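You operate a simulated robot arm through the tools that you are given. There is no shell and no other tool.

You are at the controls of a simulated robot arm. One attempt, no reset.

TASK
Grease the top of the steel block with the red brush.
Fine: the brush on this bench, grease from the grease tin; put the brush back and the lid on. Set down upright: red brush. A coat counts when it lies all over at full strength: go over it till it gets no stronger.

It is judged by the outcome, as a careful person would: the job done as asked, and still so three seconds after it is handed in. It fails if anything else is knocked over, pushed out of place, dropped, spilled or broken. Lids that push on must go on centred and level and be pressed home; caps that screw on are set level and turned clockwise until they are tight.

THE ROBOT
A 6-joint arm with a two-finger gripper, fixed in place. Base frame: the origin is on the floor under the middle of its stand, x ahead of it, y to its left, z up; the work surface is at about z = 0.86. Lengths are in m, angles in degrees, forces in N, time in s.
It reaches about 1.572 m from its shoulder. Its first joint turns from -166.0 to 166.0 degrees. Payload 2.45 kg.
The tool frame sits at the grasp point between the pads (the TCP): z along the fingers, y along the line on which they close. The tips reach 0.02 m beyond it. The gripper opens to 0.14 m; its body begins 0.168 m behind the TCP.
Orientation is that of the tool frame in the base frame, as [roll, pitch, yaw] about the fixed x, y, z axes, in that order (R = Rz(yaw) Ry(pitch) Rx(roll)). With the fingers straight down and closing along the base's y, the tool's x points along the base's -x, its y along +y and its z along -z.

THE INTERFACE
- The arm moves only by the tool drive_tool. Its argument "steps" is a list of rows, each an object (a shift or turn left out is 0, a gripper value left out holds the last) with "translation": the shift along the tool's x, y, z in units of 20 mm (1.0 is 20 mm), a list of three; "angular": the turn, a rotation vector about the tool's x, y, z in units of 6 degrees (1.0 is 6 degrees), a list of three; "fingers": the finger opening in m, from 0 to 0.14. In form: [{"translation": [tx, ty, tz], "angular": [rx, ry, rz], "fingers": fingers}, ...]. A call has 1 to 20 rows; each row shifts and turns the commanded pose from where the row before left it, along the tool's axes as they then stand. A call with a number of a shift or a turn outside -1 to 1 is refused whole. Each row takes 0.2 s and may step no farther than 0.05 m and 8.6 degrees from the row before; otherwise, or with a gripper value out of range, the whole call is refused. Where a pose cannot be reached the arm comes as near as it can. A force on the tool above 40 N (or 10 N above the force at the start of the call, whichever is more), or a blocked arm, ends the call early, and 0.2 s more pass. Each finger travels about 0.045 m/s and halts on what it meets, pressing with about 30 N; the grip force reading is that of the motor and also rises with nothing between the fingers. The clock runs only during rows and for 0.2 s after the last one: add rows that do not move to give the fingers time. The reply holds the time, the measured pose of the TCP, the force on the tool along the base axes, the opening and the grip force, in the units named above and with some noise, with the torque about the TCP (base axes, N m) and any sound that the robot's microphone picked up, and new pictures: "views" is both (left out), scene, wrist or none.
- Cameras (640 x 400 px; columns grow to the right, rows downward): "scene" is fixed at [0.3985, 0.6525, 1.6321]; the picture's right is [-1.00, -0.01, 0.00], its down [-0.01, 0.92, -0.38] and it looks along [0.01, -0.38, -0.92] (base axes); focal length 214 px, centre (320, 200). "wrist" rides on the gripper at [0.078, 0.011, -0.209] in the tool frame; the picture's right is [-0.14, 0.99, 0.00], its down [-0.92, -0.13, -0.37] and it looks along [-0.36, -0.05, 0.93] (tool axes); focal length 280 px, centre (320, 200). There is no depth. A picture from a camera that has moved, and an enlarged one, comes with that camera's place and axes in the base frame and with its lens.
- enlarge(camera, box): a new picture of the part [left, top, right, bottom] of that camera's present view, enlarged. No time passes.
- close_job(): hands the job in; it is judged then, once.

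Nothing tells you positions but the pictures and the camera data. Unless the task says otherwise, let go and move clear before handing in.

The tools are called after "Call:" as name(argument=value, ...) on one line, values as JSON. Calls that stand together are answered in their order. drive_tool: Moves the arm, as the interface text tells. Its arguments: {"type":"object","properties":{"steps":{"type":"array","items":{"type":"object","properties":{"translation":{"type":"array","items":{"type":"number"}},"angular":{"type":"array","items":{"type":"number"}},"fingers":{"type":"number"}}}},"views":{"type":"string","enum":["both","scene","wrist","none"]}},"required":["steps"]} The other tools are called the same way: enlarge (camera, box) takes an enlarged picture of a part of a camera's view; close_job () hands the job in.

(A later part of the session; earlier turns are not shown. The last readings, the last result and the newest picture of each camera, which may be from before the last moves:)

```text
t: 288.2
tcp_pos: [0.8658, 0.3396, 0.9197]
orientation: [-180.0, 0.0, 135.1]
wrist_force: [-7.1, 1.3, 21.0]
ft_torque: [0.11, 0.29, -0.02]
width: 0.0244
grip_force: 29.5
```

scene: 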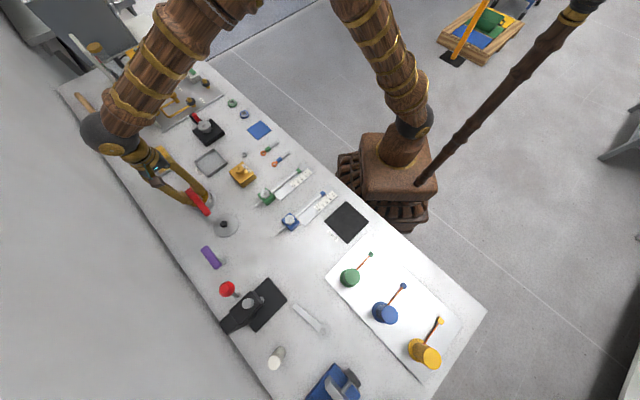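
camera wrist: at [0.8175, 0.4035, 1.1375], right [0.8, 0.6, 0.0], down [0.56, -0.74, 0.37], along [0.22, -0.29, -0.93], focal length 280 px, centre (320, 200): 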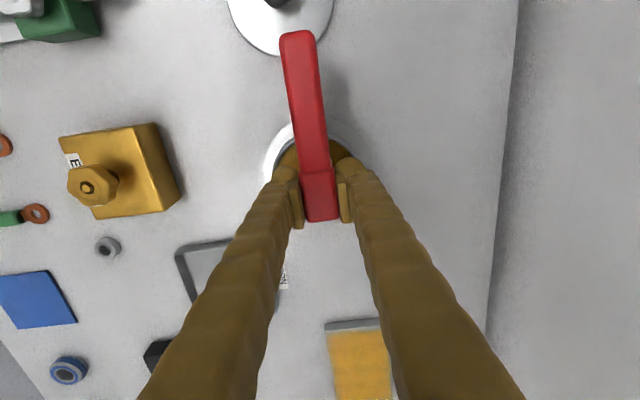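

Call:
drive_tool(steps=[{}, {}, {"translation": [0, 0, -1]}, {"translation": [0, 0, -1]}, {"translation": [0, 0, -1]}, {"translation": [-0.98, 0.25, 0]}, {"translation": [-0.98, 0.25, 0]}, {"translation": [-0.98, 0.25, 0]}, {"translation": [-0.98, 0.25, 0]}, {"translation": [-0.98, 0.25, 0]}, {"translation": [-0.98, 0.25, 0]}, {"translation": [-0.98, 0.25, 0]}, {"translation": [-0.98, 0.25, 0]}, {"translation": [-0.98, 0.25, 0]}, {"translation": [-0.98, 0.25, 0]}, {"translation": [0, 0, 0.9]}, {"translation": [0, 0, 0.9]}, {"translation": [0, 0, 0.9]}, {"translation": [0, 0, 0.6]}, {}], views="wrist")

Call:
drive_tool(steps=[{"translation": [0, 0, 0.1]}, {"translation": [0, 0, 0.05]}, {}], views="none")

Call:
drive_tool(steps=[{"translation": [0, 0, 0.04]}, {}], views="none")

Call:
drive_tool(steps=[{"translation": [0, 0, 0.03]}, {}], views="none")

```text
t: 292.4
tcp_pos: [1.0396, 0.2385, 0.9149]
orientation: [180.0, -0.1, 135.1]
wrist_force: [0.3, -0.6, -2.0]
ft_torque: [-0.03, 0.0, -0.03]
width: 0.0243
grip_force: 30.3
camera wrist: at [0.9922, 0.3011, 1.1243], right [0.8, 0.6, 0.0], down [0.56, -0.74, 0.37], along [0.22, -0.29, -0.93], focal length 280 px, centre (320, 200)
```

wrist: 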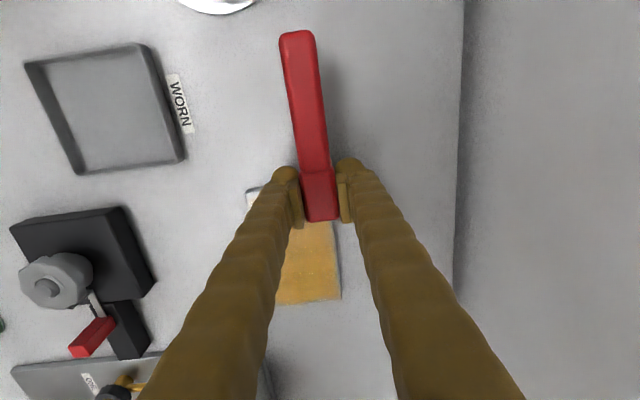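

```text
t: 293.2
tcp_pos: [1.0383, 0.239, 0.9116]
orientation: [179.9, 0.0, 135.1]
wrist_force: [-0.4, -0.8, -0.5]
ft_torque: [0.01, -0.01, -0.01]
width: 0.0244
grip_force: 30.3
```

```text
t: 293.8
tcp_pos: [1.0397, 0.2395, 0.9108]
orientation: [179.9, 0.0, 135.1]
wrist_force: [0.3, 0.0, -1.7]
ft_torque: [-0.03, -0.02, 0.0]
width: 0.0245
grip_force: 30.6
```

```text
t: 294.4
tcp_pos: [1.0401, 0.2388, 0.9095]
orientation: [180.0, 0.0, 135.1]
wrist_force: [0.3, 0.2, -1.0]
ft_torque: [-0.03, -0.01, 0.0]
width: 0.0244
grip_force: 30.1
```

Call:
drive_tool(steps=[{"translation": [0, 0, 0.03]}, {}], views="none")

Call:
drive_tool(steps=[{"translation": [0, 0, 0.03]}, {}], views="none")

```text
t: 295.0
tcp_pos: [1.0405, 0.238, 0.9084]
orientation: [-179.9, -0.1, 135.1]
wrist_force: [-0.5, 1.3, -1.1]
ft_torque: [0.03, 0.01, 0.0]
width: 0.0245
grip_force: 29.5
```

```text
t: 295.6
tcp_pos: [1.0401, 0.2374, 0.9092]
orientation: [179.9, 0.0, 135.1]
wrist_force: [3.7, -0.4, 9.0]
ft_torque: [-0.12, -0.2, 0.04]
width: 0.0244
grip_force: 29.9
```

Call:
drive_tool(steps=[{"translation": [0, -0.5, 0]}, {"translation": [0, -0.5, 0]}, {}], views="wrist")

Call:
enlarge(camera="wrist", box=[330, 140, 400, 210])

```text
t: 296.4
tcp_pos: [1.0268, 0.2233, 0.9091]
orientation: [-180.0, 0.0, 135.1]
wrist_force: [1.9, 1.9, 9.6]
ft_torque: [-0.07, -0.11, 0.01]
width: 0.0243
grip_force: 29.8
camera wrist: at [0.9794, 0.2864, 1.1187], right [0.8, 0.6, 0.0], down [0.56, -0.74, 0.37], along [0.22, -0.29, -0.93], focal length 280 px, centre (320, 200)
```

wrist: 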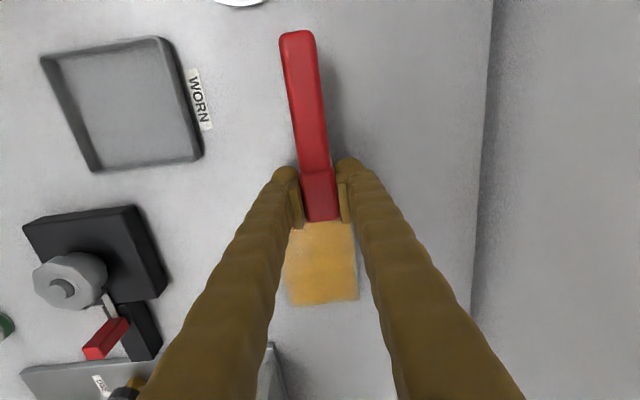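

```text
5.71 times, centred on (365, 175) of wrist
camera zoom: at [0.9794, 0.2864, 1.1187], right [0.8, 0.6, 0.0], down [0.56, -0.74, 0.37], along [0.22, -0.29, -0.93], focal length 1602 px, centre (63, 343)
```

zoom: 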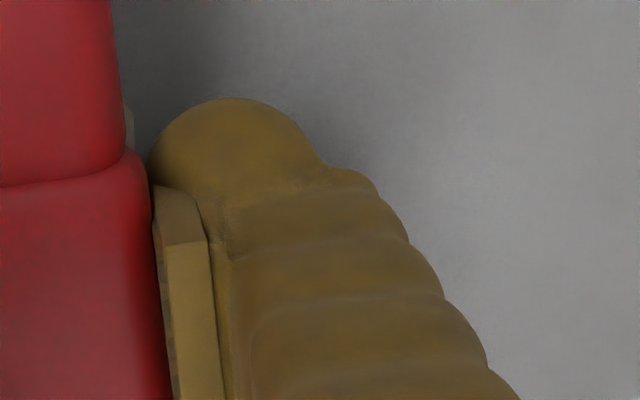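

Contact holds steady near 11 N. Continuing the sweep to the left along the near edge.

Call:
drive_tool(steps=[{"translation": [0, -0.5, 0]}, {"translation": [0, -0.5, 0]}, {}], views="none")

Call:
drive_tool(steps=[{"translation": [0, -0.5, 0]}, {"translation": [0, -0.5, 0]}, {"translation": [0, -0.4, 0]}, {}], views="wrist")

Call:
enlarge(camera="wrist", box=[340, 140, 420, 220])

Call:
enlarge(camera="scene", box=[145, 145, 185, 180])

```text
t: 297.2
tcp_pos: [1.0122, 0.2082, 0.9083]
orientation: [-179.9, -0.1, 135.1]
wrist_force: [0.9, 0.0, 0.3]
ft_torque: [-0.02, 0.03, 0.02]
width: 0.0241
grip_force: 30.2
```

```text
t: 298.2
tcp_pos: [0.9914, 0.1899, 0.9088]
orientation: [-180.0, -0.1, 135.0]
wrist_force: [1.8, 1.5, 6.9]
ft_torque: [-0.07, -0.08, 0.02]
width: 0.0243
grip_force: 30.2
camera wrist: at [0.9443, 0.2533, 1.1187], right [0.8, 0.6, 0.0], down [0.56, -0.74, 0.37], along [0.22, -0.29, -0.93], focal length 280 px, centre (320, 200)
```

wrist: 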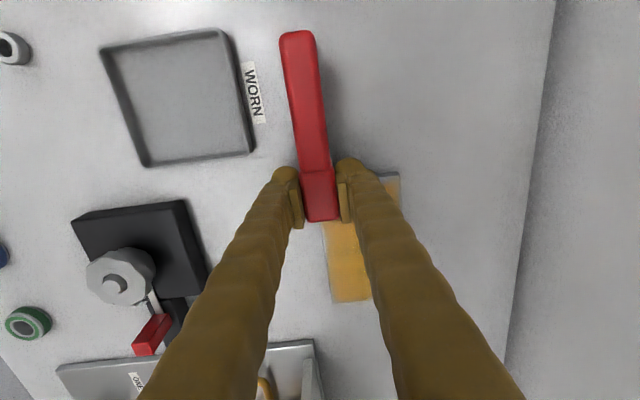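

```text
5.00 times, centred on (380, 180) of wrist
camera zoom: at [0.9443, 0.2533, 1.1187], right [0.8, 0.6, 0.0], down [0.56, -0.74, 0.37], along [0.22, -0.29, -0.93], focal length 1402 px, centre (20, 300)
```

zoom: 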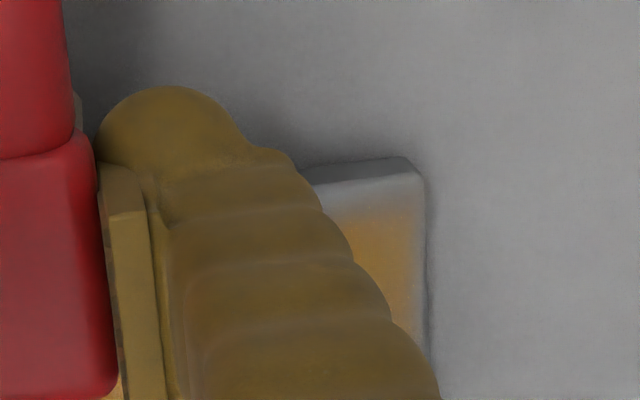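

```text
11.43 times, centred on (165, 162) of scene
camera zoom: at [0.3985, 0.6525, 1.6321], right [-1.0, -0.01, 0.0], down [-0.01, 0.92, -0.38], along [0.01, -0.38, -0.92], focal length 2451 px, centre (2091, 629)
```

zoom: 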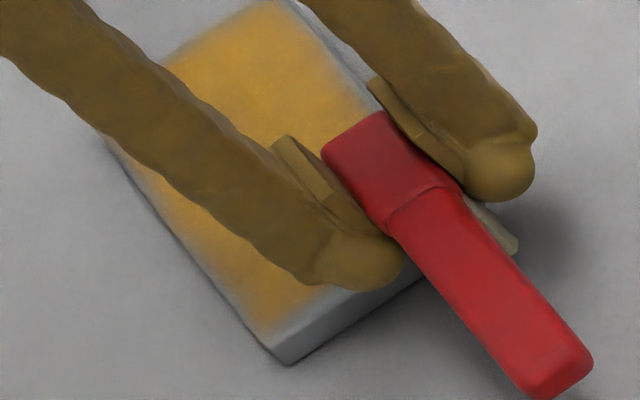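

Call:
drive_tool(steps=[{"translation": [-0.45, 0.1, 0]}, {"translation": [0, 0.5, 0]}, {"translation": [0, 0.5, 0]}, {"translation": [0, 0.5, 0]}, {}], views="none")

Call:
drive_tool(steps=[{"translation": [0, 0.5, 0]}, {"translation": [0, 0.5, 0]}, {"translation": [0, 0.5, 0]}, {"translation": [0, 0.4, 0]}, {}], views="wrist")

Call:
enlarge(camera="wrist", box=[230, 170, 320, 250])

Call:
enlarge(camera="scene", box=[150, 145, 190, 178])

```text
t: 299.4
tcp_pos: [1.0205, 0.2054, 0.9085]
orientation: [179.9, -0.1, 135.1]
wrist_force: [-3.5, -4.2, 13.1]
ft_torque: [-0.12, 0.04, -0.02]
width: 0.0242
grip_force: 29.6
```

```text
t: 300.6
tcp_pos: [1.0474, 0.2324, 0.9093]
orientation: [-180.0, 0.0, 135.0]
wrist_force: [-6.0, -8.2, 23.1]
ft_torque: [-0.25, 0.06, -0.05]
width: 0.0241
grip_force: 30.4
camera wrist: at [1.0, 0.2958, 1.1181], right [0.8, 0.6, 0.0], down [0.56, -0.74, 0.37], along [0.22, -0.29, -0.93], focal length 280 px, centre (320, 200)
```

wrist: 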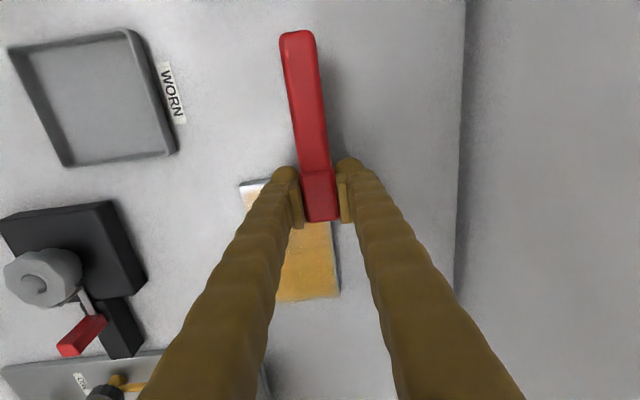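

```text
5.00 times, centred on (275, 210) of wrist
camera zoom: at [1.0, 0.2958, 1.1181], right [0.8, 0.6, 0.0], down [0.56, -0.74, 0.37], along [0.22, -0.29, -0.93], focal length 1402 px, centre (545, 150)
```

zoom: 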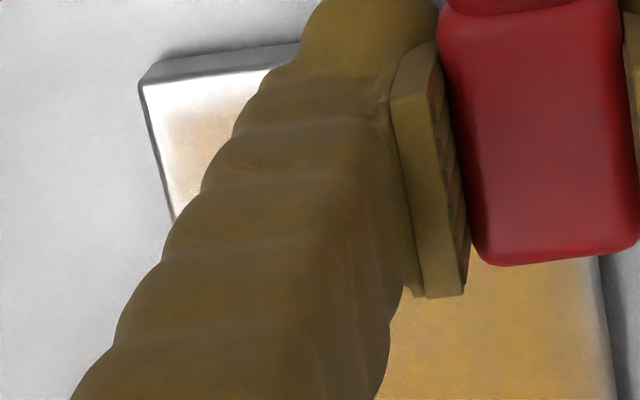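

```text
12.12 times, centred on (170, 162) of scene
camera zoom: at [0.3985, 0.6525, 1.6321], right [-1.0, -0.01, 0.0], down [-0.01, 0.92, -0.38], along [0.01, -0.38, -0.92], focal length 2600 px, centre (2138, 667)
```

zoom: 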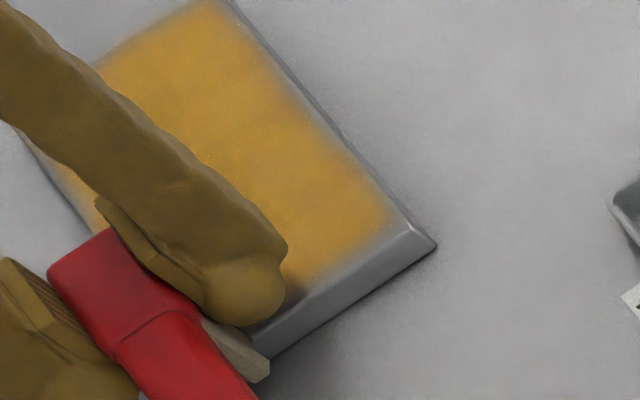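

Call:
enlarge(camera="scene", box=[160, 150, 184, 168])

```text
16.00 times, centred on (172, 159) of scene
camera zoom: at [0.3985, 0.6525, 1.6321], right [-1.0, -0.01, 0.0], down [-0.01, 0.92, -0.38], along [0.01, -0.38, -0.92], focal length 3432 px, centre (2688, 856)
```

zoom: 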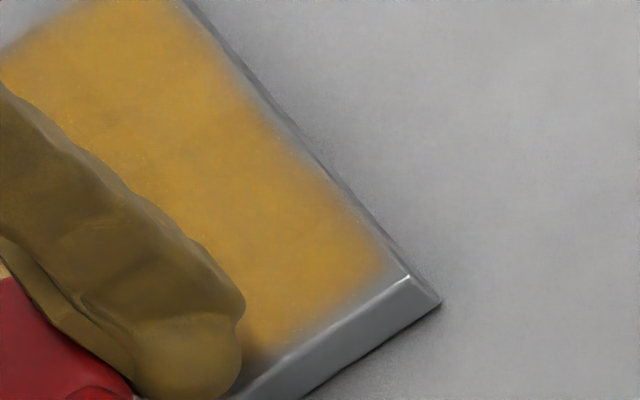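

Call:
drive_tool(steps=[{"translation": [0, 0, -0.03]}, {"translation": [0, -0.5, 0]}, {"translation": [0, -0.5, 0]}, {"translation": [0, -0.5, 0]}, {}], views="none")

```text
t: 301.8
tcp_pos: [1.0266, 0.2114, 0.9084]
orientation: [180.0, 0.0, 135.1]
wrist_force: [3.4, 4.5, 12.0]
ft_torque: [0.14, -0.04, -0.06]
width: 0.0239
grip_force: 30.3
```

Call:
drive_tool(steps=[{"translation": [0, -0.5, 0]}, {"translation": [0, 0.5, 0]}, {"translation": [0, -0.5, 0]}, {"translation": [0, 0.5, 0]}, {"translation": [0, -0.5, 0]}, {"translation": [0, 0.5, 0]}, {"translation": [0, -0.5, 0]}, {"translation": [0, 0.5, 0]}, {}], views="none")

Call:
drive_tool(steps=[{"translation": [0, 0, -0.5]}, {"translation": [0, 0, -1]}, {"translation": [0.5, 0, -1]}, {"translation": [1, 0, -0.5]}, {"translation": [1, 0, 0]}, {"translation": [1, 0, 0]}, {"translation": [0.8, 0, 0]}, {}], views="wrist")

Call:
enlarge(camera="wrist", box=[280, 215, 380, 295])

Call:
enlarge(camera="scene", box=[150, 150, 182, 174])

```text
t: 303.8
tcp_pos: [1.0272, 0.2125, 0.9088]
orientation: [179.9, 0.0, 135.1]
wrist_force: [1.0, 0.0, -0.7]
ft_torque: [0.01, 0.01, -0.02]
width: 0.0238
grip_force: 30.2
```

```text
t: 305.6
tcp_pos: [0.9683, 0.274, 0.9693]
orientation: [180.0, 0.0, 135.1]
wrist_force: [-0.4, 0.3, -1.3]
ft_torque: [0.01, 0.01, -0.02]
width: 0.024
grip_force: 29.9
camera wrist: at [0.9186, 0.3366, 1.1786], right [0.8, 0.6, 0.0], down [0.56, -0.74, 0.37], along [0.22, -0.29, -0.93], focal length 280 px, centre (320, 200)
```

wrist: 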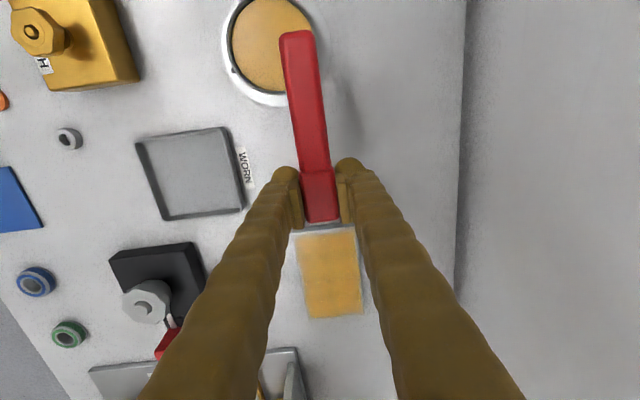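

```text
5.00 times, centred on (330, 255) of wrist
camera zoom: at [0.9186, 0.3366, 1.1786], right [0.8, 0.6, 0.0], down [0.56, -0.74, 0.37], along [0.22, -0.29, -0.93], focal length 1402 px, centre (270, -75)
```

zoom: 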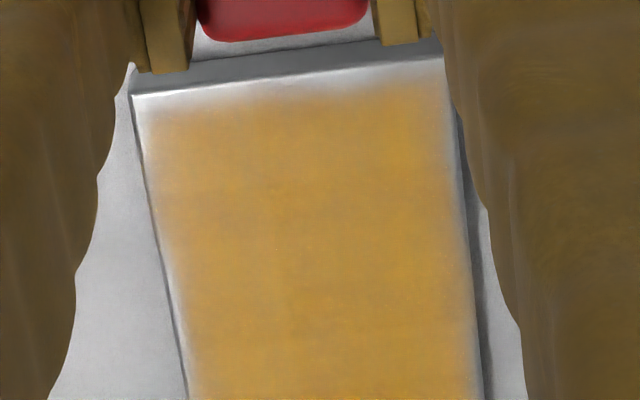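

```text
16.00 times, centred on (166, 162) of scene
camera zoom: at [0.3985, 0.6525, 1.6321], right [-1.0, -0.01, 0.0], down [-0.01, 0.92, -0.38], along [0.01, -0.38, -0.92], focal length 3432 px, centre (2784, 808)
```

zoom: 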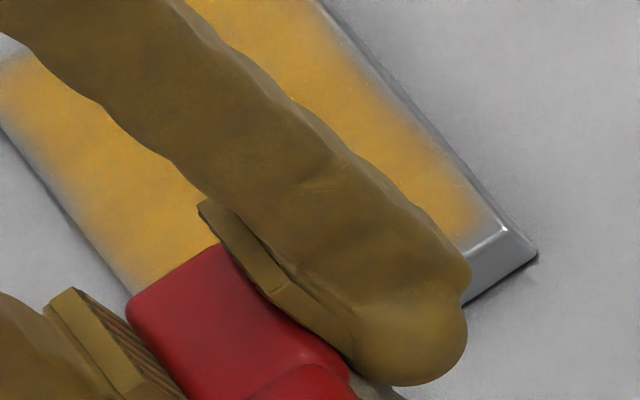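

The close view shows it is working: near-edge margin is shrinking, the rest is even. One more reload, then final passes along the near and left edges and a finishing pass all over.

Call:
drive_tool(steps=[{"translation": [0.992, -0.183, 0]}, {"translation": [0.992, -0.183, 0]}, {"translation": [0.992, -0.183, 0]}, {"translation": [0.992, -0.183, 0]}, {"translation": [0.992, -0.183, 0]}, {"translation": [0.992, -0.183, 0]}, {"translation": [0, 0, 0.693]}, {"translation": [0, 0, 0.693]}, {"translation": [0, 0, 0.693]}, {"translation": [0, 0, 0.15]}, {}], views="wrist")

Call:
drive_tool(steps=[{"translation": [0, 0, 0.06]}, {}], views="none")

Call:
drive_tool(steps=[{"translation": [0, 0, 0.05]}, {}], views="none")

Call:
drive_tool(steps=[{"translation": [0, 0, 0.04]}, {}], views="none")

```text
t: 308.0
tcp_pos: [0.868, 0.34, 0.9251]
orientation: [-180.0, 0.1, 135.1]
wrist_force: [0.2, 0.8, -1.7]
ft_torque: [-0.03, -0.03, 0.02]
width: 0.0244
grip_force: 30.1
camera wrist: at [0.8197, 0.4029, 1.1348], right [0.8, 0.6, 0.0], down [0.56, -0.74, 0.37], along [0.22, -0.29, -0.93], focal length 280 px, centre (320, 200)
```

wrist: 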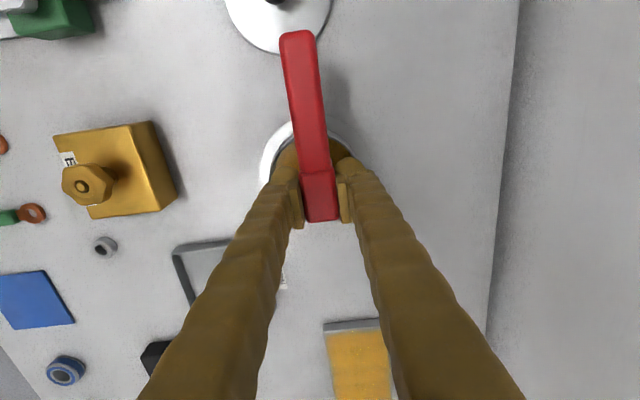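

```text
t: 308.6
tcp_pos: [0.8684, 0.3406, 0.9243]
orientation: [-180.0, 0.0, 135.1]
wrist_force: [-0.2, -0.4, -2.1]
ft_torque: [-0.01, -0.02, 0.01]
width: 0.0237
grip_force: 30.2
```

```text
t: 309.2
tcp_pos: [0.8676, 0.3423, 0.9217]
orientation: [-179.9, 0.0, 135.1]
wrist_force: [-0.4, -0.1, -1.7]
ft_torque: [-0.02, 0.02, 0.02]
width: 0.024
grip_force: 30.5
```

```text
t: 309.8
tcp_pos: [0.867, 0.3415, 0.922]
orientation: [-180.0, 0.0, 135.2]
wrist_force: [-0.5, -0.1, -1.0]
ft_torque: [0.02, -0.02, 0.01]
width: 0.0239
grip_force: 29.3
```

Call:
drive_tool(steps=[{"translation": [0, -0.2, 0]}, {"translation": [0, 0, 0.03]}, {}], views="none")

Call:
drive_tool(steps=[{"translation": [0, 0, 0.03]}, {}], views="none")

Call:
drive_tool(steps=[{"translation": [0, 0, 0.03]}, {}], views="none")

```text
t: 310.6
tcp_pos: [0.8642, 0.3372, 0.9211]
orientation: [-180.0, 0.0, 135.1]
wrist_force: [-0.4, -0.9, -0.9]
ft_torque: [0.01, 0.03, 0.0]
width: 0.0241
grip_force: 30.3
```

```text
t: 311.2
tcp_pos: [0.8635, 0.3386, 0.92]
orientation: [179.9, 0.0, 135.1]
wrist_force: [0.9, 0.6, -0.4]
ft_torque: [-0.01, -0.01, -0.05]
width: 0.0242
grip_force: 29.7
```

```text
t: 311.8
tcp_pos: [0.8644, 0.3388, 0.9204]
orientation: [180.0, 0.0, 135.1]
wrist_force: [3.9, -2.7, 10.7]
ft_torque: [0.12, 0.06, -0.04]
width: 0.0243
grip_force: 29.6
```

Call:
drive_tool(steps=[{}, {}, {"translation": [0, 0, -1]}, {"translation": [0, 0, -1]}, {"translation": [0, 0, -1]}, {"translation": [-0.948, -0.082, 0]}, {"translation": [-0.948, -0.082, 0]}, {"translation": [-0.948, -0.082, 0]}, {"translation": [-0.948, -0.082, 0]}, {"translation": [-0.948, -0.082, 0]}, {"translation": [-0.948, -0.082, 0]}, {"translation": [-0.948, -0.082, 0]}, {"translation": [-0.948, -0.082, 0]}, {"translation": [-0.948, -0.082, 0]}, {"translation": [-0.948, -0.082, 0]}, {"translation": [-0.948, -0.082, 0]}, {}], views="none")

Call:
drive_tool(steps=[{"translation": [0, 0, 0.9]}, {"translation": [0, 0, 0.9]}, {"translation": [0, 0, 0.9]}, {"translation": [0, 0, 0.6]}, {"translation": [0, 0, 0.08]}, {}], views="wrist")

Call:
drive_tool(steps=[{"translation": [0, 0, 0.05]}, {}], views="none")

Call:
drive_tool(steps=[{"translation": [0, 0, 0.04]}, {}], views="none")

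Call:
drive_tool(steps=[{"translation": [0, 0, 0.03]}, {}], views="none")

```text
t: 315.4
tcp_pos: [0.9982, 0.1778, 0.98]
orientation: [180.0, 0.0, 135.1]
wrist_force: [0.6, 0.7, 0.6]
ft_torque: [0.0, 0.02, 0.01]
width: 0.0239
grip_force: 29.4
```

```text
t: 316.8
tcp_pos: [0.9986, 0.1778, 0.9108]
orientation: [-180.0, 0.0, 135.2]
wrist_force: [0.0, -0.3, -1.8]
ft_torque: [-0.01, 0.0, 0.0]
width: 0.0242
grip_force: 30.0
camera wrist: at [0.9515, 0.2416, 1.121], right [0.8, 0.6, 0.0], down [0.56, -0.74, 0.37], along [0.22, -0.29, -0.93], focal length 280 px, centre (320, 200)
```

wrist: 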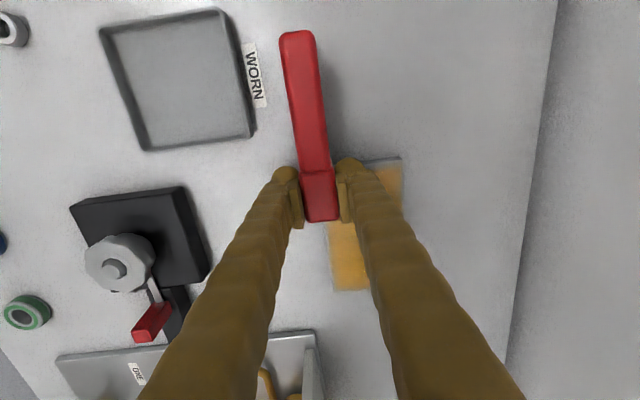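

```text
t: 317.4
tcp_pos: [0.9986, 0.179, 0.9107]
orientation: [180.0, 0.0, 135.2]
wrist_force: [-0.1, -0.2, -1.8]
ft_torque: [-0.01, -0.02, 0.03]
width: 0.024
grip_force: 30.0
```

```text
t: 318.0
tcp_pos: [1.0, 0.1797, 0.9099]
orientation: [-179.9, 0.0, 135.2]
wrist_force: [-0.3, 0.1, -1.5]
ft_torque: [-0.04, -0.04, 0.03]
width: 0.0239
grip_force: 30.1
```

```text
t: 318.6
tcp_pos: [1.0005, 0.1785, 0.9081]
orientation: [-180.0, 0.0, 135.0]
wrist_force: [-0.4, -0.1, -1.5]
ft_torque: [-0.02, 0.0, 0.0]
width: 0.0243
grip_force: 29.9
```

Call:
drive_tool(steps=[{"translation": [0, 0, 0.03]}, {}], views="none")

Call:
drive_tool(steps=[{"translation": [0, 0, 0.03]}, {}], views="none")

Call:
drive_tool(steps=[{"translation": [0, 0, 0.02]}, {}], views="none")

```text
t: 319.2
tcp_pos: [0.9995, 0.179, 0.9086]
orientation: [180.0, 0.0, 135.1]
wrist_force: [0.4, 0.2, -0.8]
ft_torque: [-0.02, 0.0, -0.01]
width: 0.0239
grip_force: 30.0
```

```text
t: 319.8
tcp_pos: [1.0002, 0.1776, 0.9089]
orientation: [179.9, 0.0, 135.1]
wrist_force: [-0.1, 0.6, 2.2]
ft_torque: [0.07, 0.03, 0.01]
width: 0.024
grip_force: 29.4
```

```text
t: 320.4
tcp_pos: [0.9991, 0.1782, 0.9086]
orientation: [180.0, 0.0, 135.1]
wrist_force: [3.8, 1.3, 9.9]
ft_torque: [0.14, -0.1, -0.05]
width: 0.0242
grip_force: 30.3
```

Call:
drive_tool(steps=[{"translation": [0, 0.4, 0]}, {"translation": [0, -0.4, 0]}, {"translation": [0, 0.4, 0]}, {"translation": [0, 0.4, 0]}, {"translation": [0, 0.4, 0]}, {"translation": [0, 0.4, 0]}, {}], views="none")

Call:
drive_tool(steps=[{"translation": [0, 0.4, 0]}, {"translation": [0, 0.4, 0]}, {"translation": [0, 0.4, 0]}, {"translation": [0, 0.4, 0]}, {"translation": [0, 0.3, 0]}, {}], views="none")

```text
t: 322.0
tcp_pos: [1.0197, 0.2031, 0.9084]
orientation: [179.9, 0.0, 135.1]
wrist_force: [-1.4, -1.0, 3.9]
ft_torque: [0.03, 0.02, 0.03]
width: 0.0241
grip_force: 29.7
```

```text
t: 323.4
tcp_pos: [1.0487, 0.2287, 0.9081]
orientation: [-179.9, 0.0, 135.0]
wrist_force: [-2.9, -6.3, 15.4]
ft_torque: [-0.1, 0.08, 0.04]
width: 0.0243
grip_force: 29.9
```

Call:
drive_tool(steps=[{"translation": [0, -0.4, -0.01]}, {"translation": [0, 0.4, 0]}, {"translation": [0, -0.4, 0]}, {"translation": [0, -0.4, 0]}, {"translation": [0, -0.4, 0]}, {"translation": [0, -0.4, 0]}, {}], views="none")

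Call:
drive_tool(steps=[{"translation": [0, -0.4, 0]}, {"translation": [0, -0.4, 0]}, {"translation": [0, -0.4, 0]}, {"translation": [0, -0.4, 0]}, {"translation": [0, -0.4, 0]}, {}], views="none")

```text
t: 325.0
tcp_pos: [1.0258, 0.2062, 0.908]
orientation: [179.9, 0.0, 135.1]
wrist_force: [7.6, 5.7, 22.1]
ft_torque: [0.05, -0.15, 0.05]
width: 0.0242
grip_force: 30.4
```

```text
t: 326.4
tcp_pos: [0.9979, 0.1762, 0.9079]
orientation: [-180.0, 0.0, 135.0]
wrist_force: [0.9, -0.6, 3.0]
ft_torque: [0.03, 0.0, -0.04]
width: 0.0241
grip_force: 29.8
```

Call:
drive_tool(steps=[{"translation": [0, 0.1, 0.02]}, {"translation": [-0.575, 0, 0.0078]}, {"translation": [-0.575, 0, 0.0078]}, {"translation": [-0.575, 0, 0.0078]}, {"translation": [-0.575, 0, 0.0078]}, {}], views="none")

Call:
drive_tool(steps=[{"translation": [-0.575, 0, 0.0078]}, {"translation": [-0.575, 0, 0.0078]}, {"translation": [-0.575, 0, 0.0078]}, {"translation": [-0.575, 0, 0.0078]}, {"translation": [-0.575, 0, 0.0078]}, {"translation": [-0.575, 0, 0.0078]}, {}], views="wrist")

Call:
enlarge(camera="wrist", box=[270, 60, 420, 200])

Call:
enlarge(camera="scene", box=[145, 145, 185, 180])

```text
t: 327.8
tcp_pos: [1.0329, 0.1472, 0.9083]
orientation: [179.9, 0.1, 135.2]
wrist_force: [-5.4, 6.1, 25.2]
ft_torque: [0.29, 0.2, 0.04]
width: 0.0237
grip_force: 29.5
```

```text
t: 329.4
tcp_pos: [1.0811, 0.0956, 0.9065]
orientation: [180.0, -0.1, 135.1]
wrist_force: [-5.6, 4.4, 25.1]
ft_torque: [-0.04, -0.08, 0.02]
width: 0.0241
grip_force: 30.0
camera wrist: at [1.0324, 0.1587, 1.115], right [0.8, 0.6, 0.0], down [0.56, -0.74, 0.37], along [0.22, -0.29, -0.93], focal length 280 px, centre (320, 200)
```

wrist: 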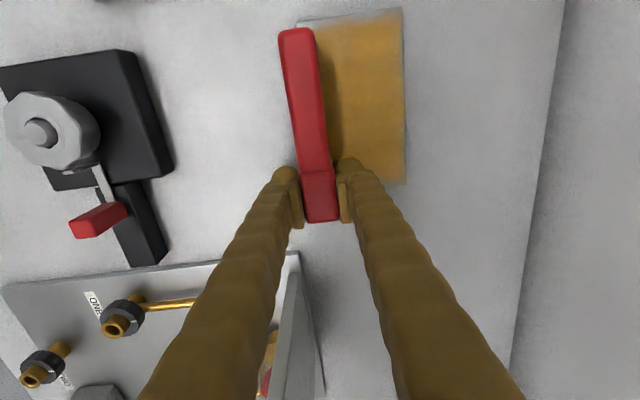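

```text
2.86 times, centred on (345, 130) of wrist
camera zoom: at [1.0324, 0.1587, 1.115], right [0.8, 0.6, 0.0], down [0.56, -0.74, 0.37], along [0.22, -0.29, -0.93], focal length 801 px, centre (249, 400)
```

zoom: 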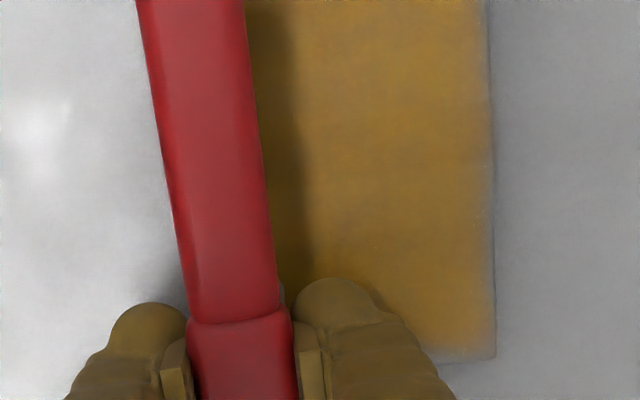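

```text
11.43 times, centred on (165, 162) of scene
camera zoom: at [0.3985, 0.6525, 1.6321], right [-1.0, -0.01, 0.0], down [-0.01, 0.92, -0.38], along [0.01, -0.38, -0.92], focal length 2451 px, centre (2091, 629)
```

zoom: 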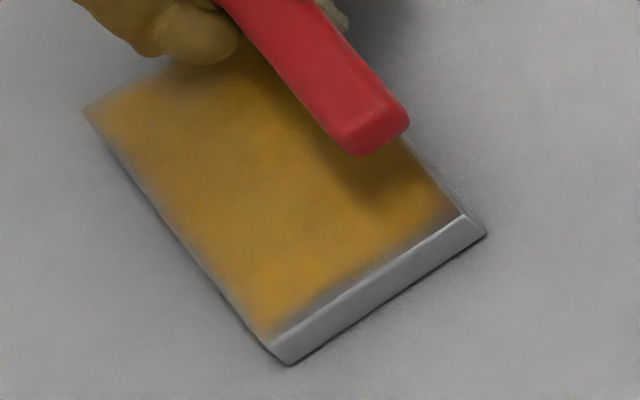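

Left edge done; near edge is now coated right up. Next sweep the far edge, then draw along the right edge.

Call:
drive_tool(steps=[{"translation": [0, 0, -0.03]}, {"translation": [0, 0.45, 0]}, {"translation": [0, 0.45, 0]}, {"translation": [0, 0.45, 0]}, {"translation": [0, 0.45, 0]}, {}], views="none")

Call:
drive_tool(steps=[{"translation": [0, 0.45, 0]}, {"translation": [0, 0.45, 0]}, {"translation": [0, 0.45, 0]}, {"translation": [0, 0.4, 0]}, {}], views="none")

```text
t: 330.8
tcp_pos: [1.1061, 0.1237, 0.9054]
orientation: [-179.9, 0.1, 135.0]
wrist_force: [-2.5, -2.6, 8.2]
ft_torque: [-0.14, -0.09, -0.04]
width: 0.0243
grip_force: 29.4
```

```text
t: 332.0
tcp_pos: [1.1306, 0.1473, 0.9058]
orientation: [-179.9, 0.0, 135.1]
wrist_force: [0.6, 0.7, -0.9]
ft_torque: [0.01, 0.01, 0.0]
width: 0.024
grip_force: 30.0
```

Call:
drive_tool(steps=[{"translation": [0, 0, 0.03]}, {}], views="none")

Call:
drive_tool(steps=[{"translation": [0, 0, 0.02]}, {}], views="none")

```text
t: 332.6
tcp_pos: [1.1307, 0.1479, 0.9043]
orientation: [180.0, -0.1, 135.0]
wrist_force: [-1.7, 1.8, 3.8]
ft_torque: [-0.03, -0.04, -0.01]
width: 0.0241
grip_force: 29.4
```

```text
t: 333.2
tcp_pos: [1.1306, 0.1472, 0.9057]
orientation: [180.0, -0.1, 135.1]
wrist_force: [-1.4, 0.6, 4.0]
ft_torque: [-0.07, -0.01, -0.03]
width: 0.0239
grip_force: 30.1
```

Call:
drive_tool(steps=[{"translation": [0, -0.4, 0.015]}, {"translation": [0, 0.4, 0]}, {"translation": [0.575, 0, -0.0078]}, {"translation": [0.575, 0, -0.0078]}, {"translation": [0.575, 0, -0.0078]}, {"translation": [0.575, 0, -0.0078]}, {}], views="none")

Call:
drive_tool(steps=[{"translation": [0.575, 0, -0.0078]}, {"translation": [0.575, 0, -0.0078]}, {"translation": [0.575, 0, -0.0078]}, {"translation": [0.575, 0, -0.0078]}, {"translation": [0.575, 0, -0.0078]}, {"translation": [0.575, 0, -0.0078]}, {}], views="wrist")

Call:
enlarge(camera="wrist", box=[230, 160, 380, 310])

Call:
enlarge(camera="scene", box=[145, 145, 185, 180])

```text
t: 334.8
tcp_pos: [1.0983, 0.1797, 0.9066]
orientation: [179.9, 0.0, 135.1]
wrist_force: [0.3, 0.6, 10.6]
ft_torque: [-0.13, -0.14, -0.03]
width: 0.0242
grip_force: 30.1
```

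```text
t: 336.4
tcp_pos: [1.0482, 0.2274, 0.9081]
orientation: [-180.0, 0.0, 135.0]
wrist_force: [-0.7, 0.2, -0.8]
ft_torque: [0.02, -0.01, 0.0]
width: 0.0239
grip_force: 30.4
camera wrist: at [1.0008, 0.2913, 1.117], right [0.8, 0.6, 0.0], down [0.56, -0.74, 0.37], along [0.22, -0.29, -0.93], focal length 280 px, centre (320, 200)
```

wrist: 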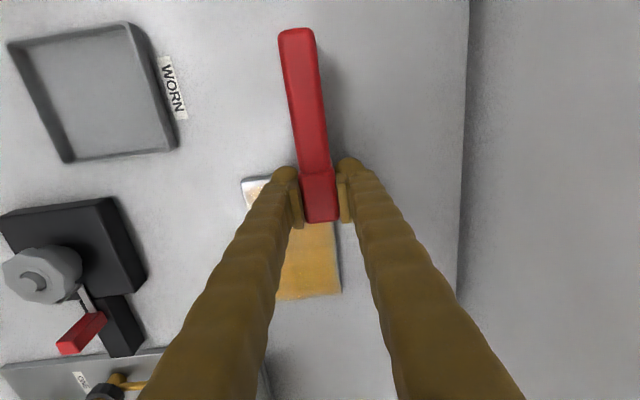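

```text
2.67 times, centred on (305, 235) of wrist
camera zoom: at [1.0008, 0.2913, 1.117], right [0.8, 0.6, 0.0], down [0.56, -0.74, 0.37], along [0.22, -0.29, -0.93], focal length 748 px, centre (360, 107)
```

zoom: 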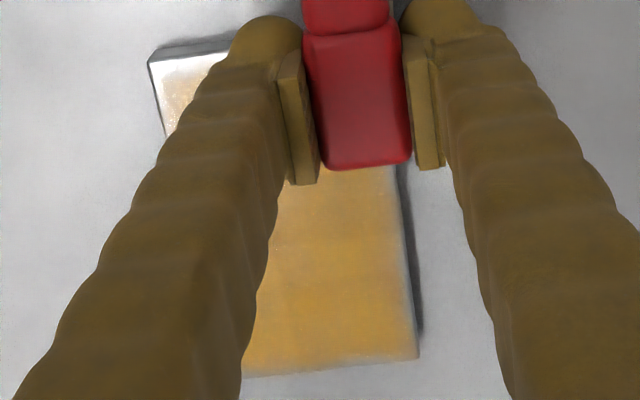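

```text
11.43 times, centred on (165, 162) of scene
camera zoom: at [0.3985, 0.6525, 1.6321], right [-1.0, -0.01, 0.0], down [-0.01, 0.92, -0.38], along [0.01, -0.38, -0.92], focal length 2451 px, centre (2091, 629)
```

zoom: 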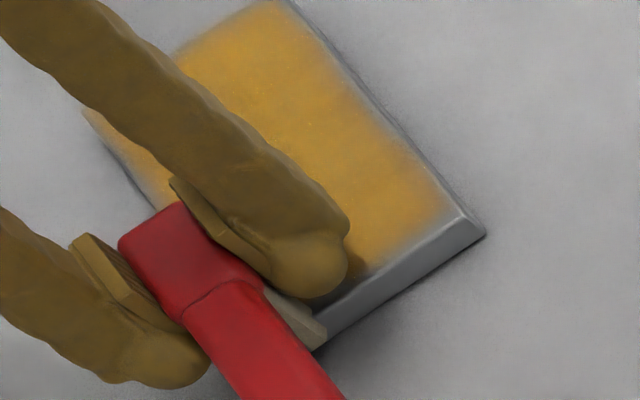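

Margins are now equal on opposite sides (a soft border of the film itself), so coverage is complete. I'll finish with a last full set of middle lanes to be sure it is at full strength.

Call:
drive_tool(steps=[{"translation": [0, -0.4, 0.02]}, {"translation": [0, -0.4, 0]}, {}], views="none")

Call:
drive_tool(steps=[{"translation": [0, 0, 0.02]}, {}], views="none")

```text
t: 337.2
tcp_pos: [1.0385, 0.2166, 0.9053]
orientation: [-180.0, 0.1, 135.1]
wrist_force: [-0.5, -0.3, -1.3]
ft_torque: [-0.04, -0.01, 0.01]
width: 0.0241
grip_force: 30.2
```

```text
t: 337.8
tcp_pos: [1.0372, 0.2169, 0.9049]
orientation: [-180.0, 0.0, 135.1]
wrist_force: [0.0, -0.9, -1.2]
ft_torque: [0.0, 0.02, 0.0]
width: 0.0236
grip_force: 29.9
```

Call:
drive_tool(steps=[{"translation": [0, 0, 0.03]}, {}], views="none")

Call:
drive_tool(steps=[{"translation": [0, 0, 0.03]}, {}], views="none")

Call:
drive_tool(steps=[{"translation": [0, 0, 0.03]}, {}], views="none")

```text
t: 338.4
tcp_pos: [1.0375, 0.2178, 0.9057]
orientation: [180.0, 0.0, 135.2]
wrist_force: [-1.2, 0.0, 0.1]
ft_torque: [-0.05, -0.04, -0.03]
width: 0.0241
grip_force: 29.7
```

```text
t: 339.0
tcp_pos: [1.0383, 0.2171, 0.9054]
orientation: [-180.0, 0.0, 135.2]
wrist_force: [-0.4, -1.2, 2.6]
ft_torque: [-0.13, -0.03, -0.04]
width: 0.024
grip_force: 30.1
```

```text
t: 339.6
tcp_pos: [1.0381, 0.2168, 0.9054]
orientation: [180.0, 0.1, 135.1]
wrist_force: [1.9, -0.3, 13.0]
ft_torque: [-0.11, -0.12, 0.0]
width: 0.0239
grip_force: 30.2
```

Call:
drive_tool(steps=[{"translation": [-0.575, 0, 0.0078]}, {"translation": [-0.575, 0, 0.0078]}, {"translation": [-0.575, 0, 0.0078]}, {"translation": [-0.575, 0, 0.0078]}, {"translation": [-0.575, 0, 0.0078]}, {}], views="none")

Call:
drive_tool(steps=[{"translation": [-0.575, 0, 0.0078]}, {"translation": [-0.575, 0, 0.0078]}, {"translation": [-0.575, 0, 0.0078]}, {"translation": [-0.575, 0, 0.0078]}, {"translation": [-0.575, 0, 0.0078]}, {"translation": [0, -0.4, 0]}, {"translation": [0, -0.4, 0]}, {}], views="none")

Call:
drive_tool(steps=[{"translation": [0.575, 0, -0.0078]}, {"translation": [0.575, 0, -0.0078]}, {"translation": [0.575, 0, -0.0078]}, {"translation": [0.575, 0, -0.0078]}, {"translation": [0.575, 0, -0.0078]}, {}], views="none")

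```text
t: 341.0
tcp_pos: [1.0775, 0.1749, 0.9044]
orientation: [180.0, 0.0, 135.1]
wrist_force: [-2.7, 7.4, 22.8]
ft_torque: [-0.07, -0.15, 0.05]
width: 0.0239
grip_force: 29.5
```

```text
t: 342.8
tcp_pos: [1.1088, 0.124, 0.9033]
orientation: [179.9, 0.1, 135.2]
wrist_force: [8.1, 5.3, 28.1]
ft_torque: [-0.05, -0.17, 0.04]
width: 0.0239
grip_force: 29.7
```

```text
t: 344.2
tcp_pos: [1.0663, 0.1654, 0.9047]
orientation: [-180.0, 0.0, 135.1]
wrist_force: [0.6, -0.5, -1.6]
ft_torque: [-0.02, -0.03, 0.02]
width: 0.0241
grip_force: 30.4
```

Call:
drive_tool(steps=[{"translation": [0, 0, 0.04]}, {}], views="none")

Call:
drive_tool(steps=[{"translation": [0, 0, 0.03]}, {}], views="none")

Call:
drive_tool(steps=[{"translation": [0, 0, 0.03]}, {}], views="none")

```text
t: 344.8
tcp_pos: [1.0679, 0.1647, 0.9045]
orientation: [179.9, -0.1, 135.1]
wrist_force: [-0.2, 0.6, -1.7]
ft_torque: [0.0, 0.01, 0.02]
width: 0.0239
grip_force: 30.4
```

```text
t: 345.4
tcp_pos: [1.0675, 0.1645, 0.9044]
orientation: [-180.0, -0.1, 135.1]
wrist_force: [0.0, 0.9, -1.3]
ft_torque: [-0.02, -0.02, 0.0]
width: 0.0237
grip_force: 29.8
```

```text
t: 346.0
tcp_pos: [1.0671, 0.1649, 0.903]
orientation: [180.0, 0.0, 135.1]
wrist_force: [-1.1, -1.2, 6.0]
ft_torque: [0.05, 0.15, 0.04]
width: 0.0239
grip_force: 30.3
```

Call:
drive_tool(steps=[{"translation": [0.575, 0, -0.0078]}, {"translation": [0.575, 0, -0.0078]}, {"translation": [0.575, 0, -0.0078]}, {"translation": [0.575, 0, -0.0078]}, {"translation": [0.575, 0, -0.0078]}, {}], views="none")

Call:
drive_tool(steps=[{"translation": [0, -0.4, 0.02]}, {"translation": [0, -0.5, 0]}, {"translation": [-0.575, 0, 0.0078]}, {"translation": [-0.575, 0, 0.0078]}, {"translation": [-0.575, 0, 0.0078]}, {"translation": [-0.575, 0, 0.0078]}, {"translation": [-0.575, 0, 0.0078]}, {}], views="none")

Call:
drive_tool(steps=[{"translation": [-0.575, 0, 0.0078]}, {"translation": [-0.575, 0, 0.0078]}, {"translation": [-0.575, 0, 0.0078]}, {"translation": [-0.575, 0, 0.0078]}, {"translation": [-0.575, 0, 0.0078]}, {}], views="wrist")

Call:
enlarge(camera="scene", box=[145, 145, 185, 180])

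Call:
enlarge(camera="wrist", box=[230, 20, 420, 200])

```text
t: 347.4
tcp_pos: [1.0257, 0.2073, 0.9036]
orientation: [180.0, 0.0, 135.1]
wrist_force: [0.6, 1.2, 1.2]
ft_torque: [0.01, -0.07, 0.02]
width: 0.0239
grip_force: 29.9
```

```text
t: 349.2
tcp_pos: [1.0555, 0.151, 0.9034]
orientation: [-180.0, 0.0, 135.2]
wrist_force: [-4.0, 2.5, 12.0]
ft_torque: [0.09, 0.15, 0.04]
width: 0.0239
grip_force: 29.8
```

```text
t: 350.6
tcp_pos: [1.0948, 0.1124, 0.9016]
orientation: [179.9, 0.0, 135.0]
wrist_force: [-4.5, 2.5, 10.4]
ft_torque: [-0.08, -0.07, -0.03]
width: 0.0236
grip_force: 30.3
camera wrist: at [1.0477, 0.1752, 1.1106], right [0.8, 0.6, 0.0], down [0.56, -0.74, 0.37], along [0.22, -0.29, -0.93], focal length 280 px, centre (320, 200)
```

wrist: 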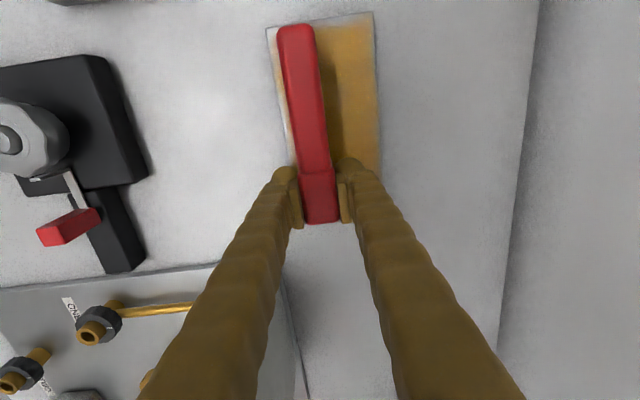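

```text
11.43 times, centred on (165, 162) of scene
camera zoom: at [0.3985, 0.6525, 1.6321], right [-1.0, -0.01, 0.0], down [-0.01, 0.92, -0.38], along [0.01, -0.38, -0.92], focal length 2451 px, centre (2091, 629)
```

zoom: 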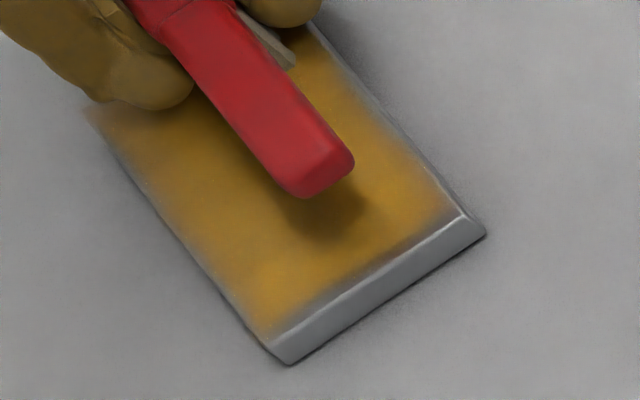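

```text
2.22 times, centred on (325, 110) of wrist
camera zoom: at [1.0477, 0.1752, 1.1106], right [0.8, 0.6, 0.0], down [0.56, -0.74, 0.37], along [0.22, -0.29, -0.93], focal length 623 px, centre (309, 400)
```

zoom: 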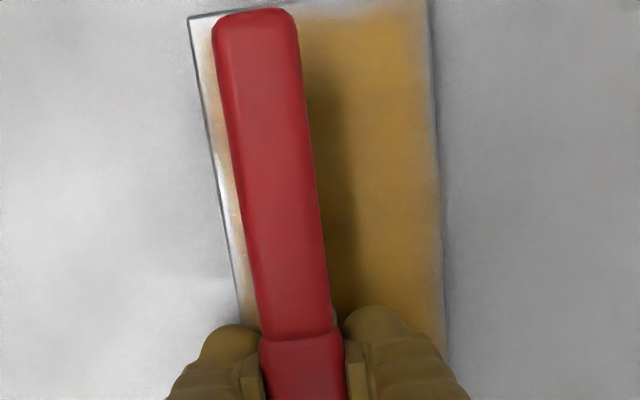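

The coat now looks even and reaches all edges. To be thorough I'll re-seat the brush in the grip, reload once more and do one final loop round the edges.

Call:
drive_tool(steps=[{"translation": [0.5, 0.2, -0.0078]}, {"translation": [0.5, 0.2, -0.0078]}, {"translation": [0.5, 0.1, -0.0078]}, {"translation": [0.5, 0, -0.0078]}, {"translation": [0.5, 0, -0.0078]}, {}], views="none")

Call:
drive_tool(steps=[{"translation": [0, 0, 0.03]}, {}], views="none")

```text
t: 352.0
tcp_pos: [1.0649, 0.1541, 0.8998]
orientation: [180.0, 0.0, 135.1]
wrist_force: [7.4, -4.9, 25.8]
ft_torque: [-0.09, -0.12, -0.05]
width: 0.0239
grip_force: 30.2
```

```text
t: 352.6
tcp_pos: [1.0646, 0.154, 0.8997]
orientation: [-180.0, 0.1, 135.1]
wrist_force: [-5.9, -6.8, 23.5]
ft_torque: [-0.1, 0.01, 0.0]
width: 0.0238
grip_force: 30.1
```

Call:
drive_tool(steps=[{"translation": [0, 0, -0.07]}, {}, {"fingers": 0.04}, {}, {}, {"translation": [0, 0, -0.44]}, {}])

Call:
enlarge(camera="wrist", box=[220, 40, 420, 260])

Call:
enlarge(camera="scene", box=[130, 135, 190, 180])

```text
t: 354.2
tcp_pos: [1.0655, 0.1538, 0.9108]
orientation: [-180.0, -0.1, 135.2]
wrist_force: [0.6, -1.3, 0.0]
ft_torque: [0.02, -0.02, -0.02]
width: 0.04
grip_force: 0.1
camera wrist: at [1.0182, 0.2169, 1.1203], right [0.8, 0.6, 0.0], down [0.56, -0.74, 0.37], along [0.22, -0.29, -0.93], focal length 280 px, centre (320, 200)
```

scene: 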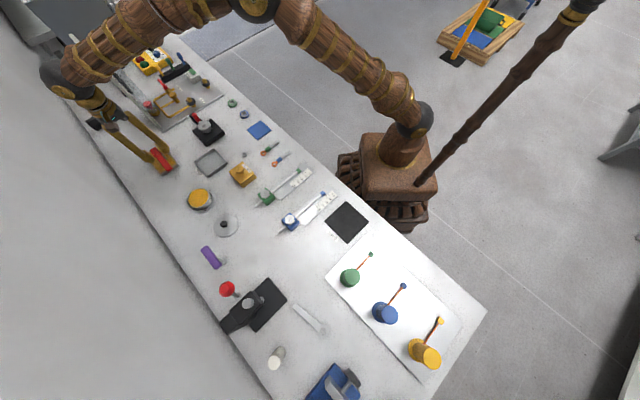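
wrist: 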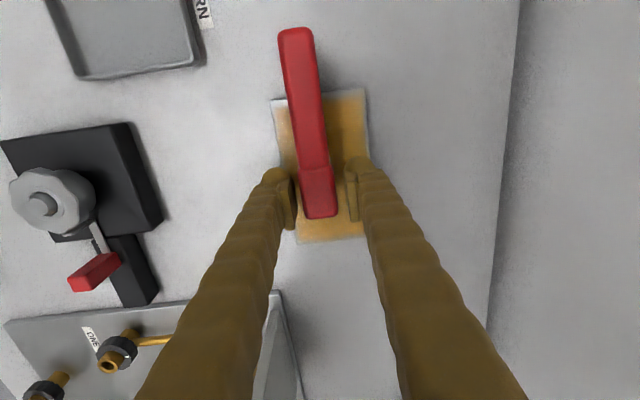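

```text
1.82 times, centred on (320, 150) of wrist
camera zoom: at [1.0182, 0.2169, 1.1203], right [0.8, 0.6, 0.0], down [0.56, -0.74, 0.37], along [0.22, -0.29, -0.93], focal length 510 px, centre (320, 291)
```

zoom: 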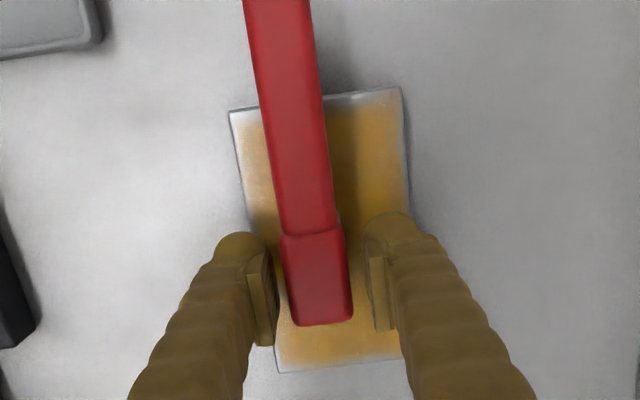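

```text
8.89 times, centred on (160, 158) of scene
camera zoom: at [0.3985, 0.6525, 1.6321], right [-1.0, -0.01, 0.0], down [-0.01, 0.92, -0.38], along [0.01, -0.38, -0.92], focal length 1906 px, centre (1742, 578)
```

zoom: 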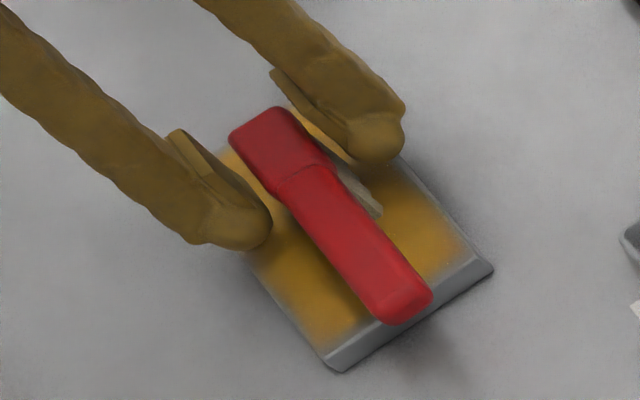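

Call:
drive_tool(steps=[{"fingers": 0.0}, {}, {}, {}, {"translation": [0, 0, -0.5]}, {"translation": [0, 0, -1]}, {"translation": [0, 0, -1]}, {"translation": [0, 0, -0.8]}, {"translation": [0.975, -0.043, 0]}, {"translation": [0.975, -0.043, 0]}, {"translation": [0.975, -0.043, 0]}, {"translation": [0.975, -0.043, 0]}, {"translation": [0.975, -0.043, 0]}, {"translation": [0.975, -0.043, 0]}, {"translation": [0.975, -0.043, 0]}, {}], views="none")

Call:
drive_tool(steps=[{"translation": [0.975, -0.043, 0]}, {"translation": [0.975, -0.043, 0]}, {"translation": [0.975, -0.043, 0]}, {"translation": [0.975, -0.043, 0]}, {"translation": [0.975, -0.043, 0]}, {"translation": [0.975, -0.043, 0]}, {"translation": [0.975, -0.043, 0]}, {"translation": [0, 0, 0.8]}, {"translation": [0, 0, 0.8]}, {"translation": [0, 0, 0.8]}, {"translation": [0, 0, 0.2]}, {}], views="wrist")

Call:
drive_tool(steps=[{"translation": [0, 0, 0.05]}, {}], views="none")

Call:
drive_tool(steps=[{"translation": [0, 0, 0.05]}, {}], views="none")

```text
t: 357.6
tcp_pos: [0.9649, 0.2467, 0.9749]
orientation: [-180.0, 0.0, 135.1]
wrist_force: [-0.3, -0.4, -1.2]
ft_torque: [0.0, -0.03, 0.02]
width: 0.0256
grip_force: 29.8
```

```text
t: 360.2
tcp_pos: [0.8647, 0.3372, 0.9247]
orientation: [180.0, 0.0, 135.1]
wrist_force: [0.2, 1.2, -2.2]
ft_torque: [0.04, 0.01, -0.01]
width: 0.0254
grip_force: 29.7
camera wrist: at [0.8174, 0.4006, 1.1344], right [0.8, 0.6, 0.0], down [0.56, -0.74, 0.37], along [0.22, -0.29, -0.93], focal length 280 px, centre (320, 200)
```

wrist: 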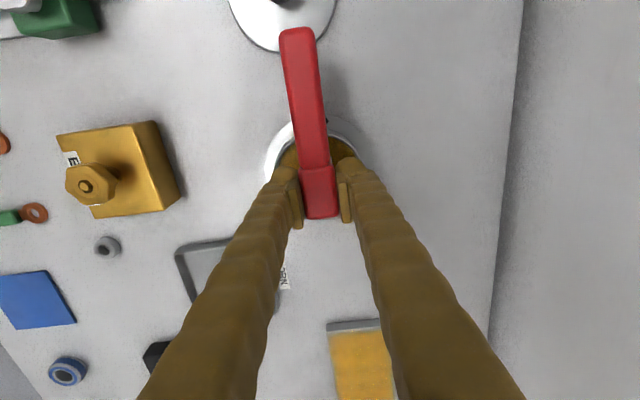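

```text
t: 360.8
tcp_pos: [0.8649, 0.3383, 0.9237]
orientation: [180.0, 0.0, 135.1]
wrist_force: [0.1, -1.2, -1.7]
ft_torque: [0.01, 0.02, 0.02]
width: 0.0257
grip_force: 29.5
```

```text
t: 361.4
tcp_pos: [0.8657, 0.3387, 0.9235]
orientation: [-179.9, -0.1, 135.1]
wrist_force: [0.3, -0.3, -0.9]
ft_torque: [-0.06, 0.02, -0.03]
width: 0.0256
grip_force: 29.9
```

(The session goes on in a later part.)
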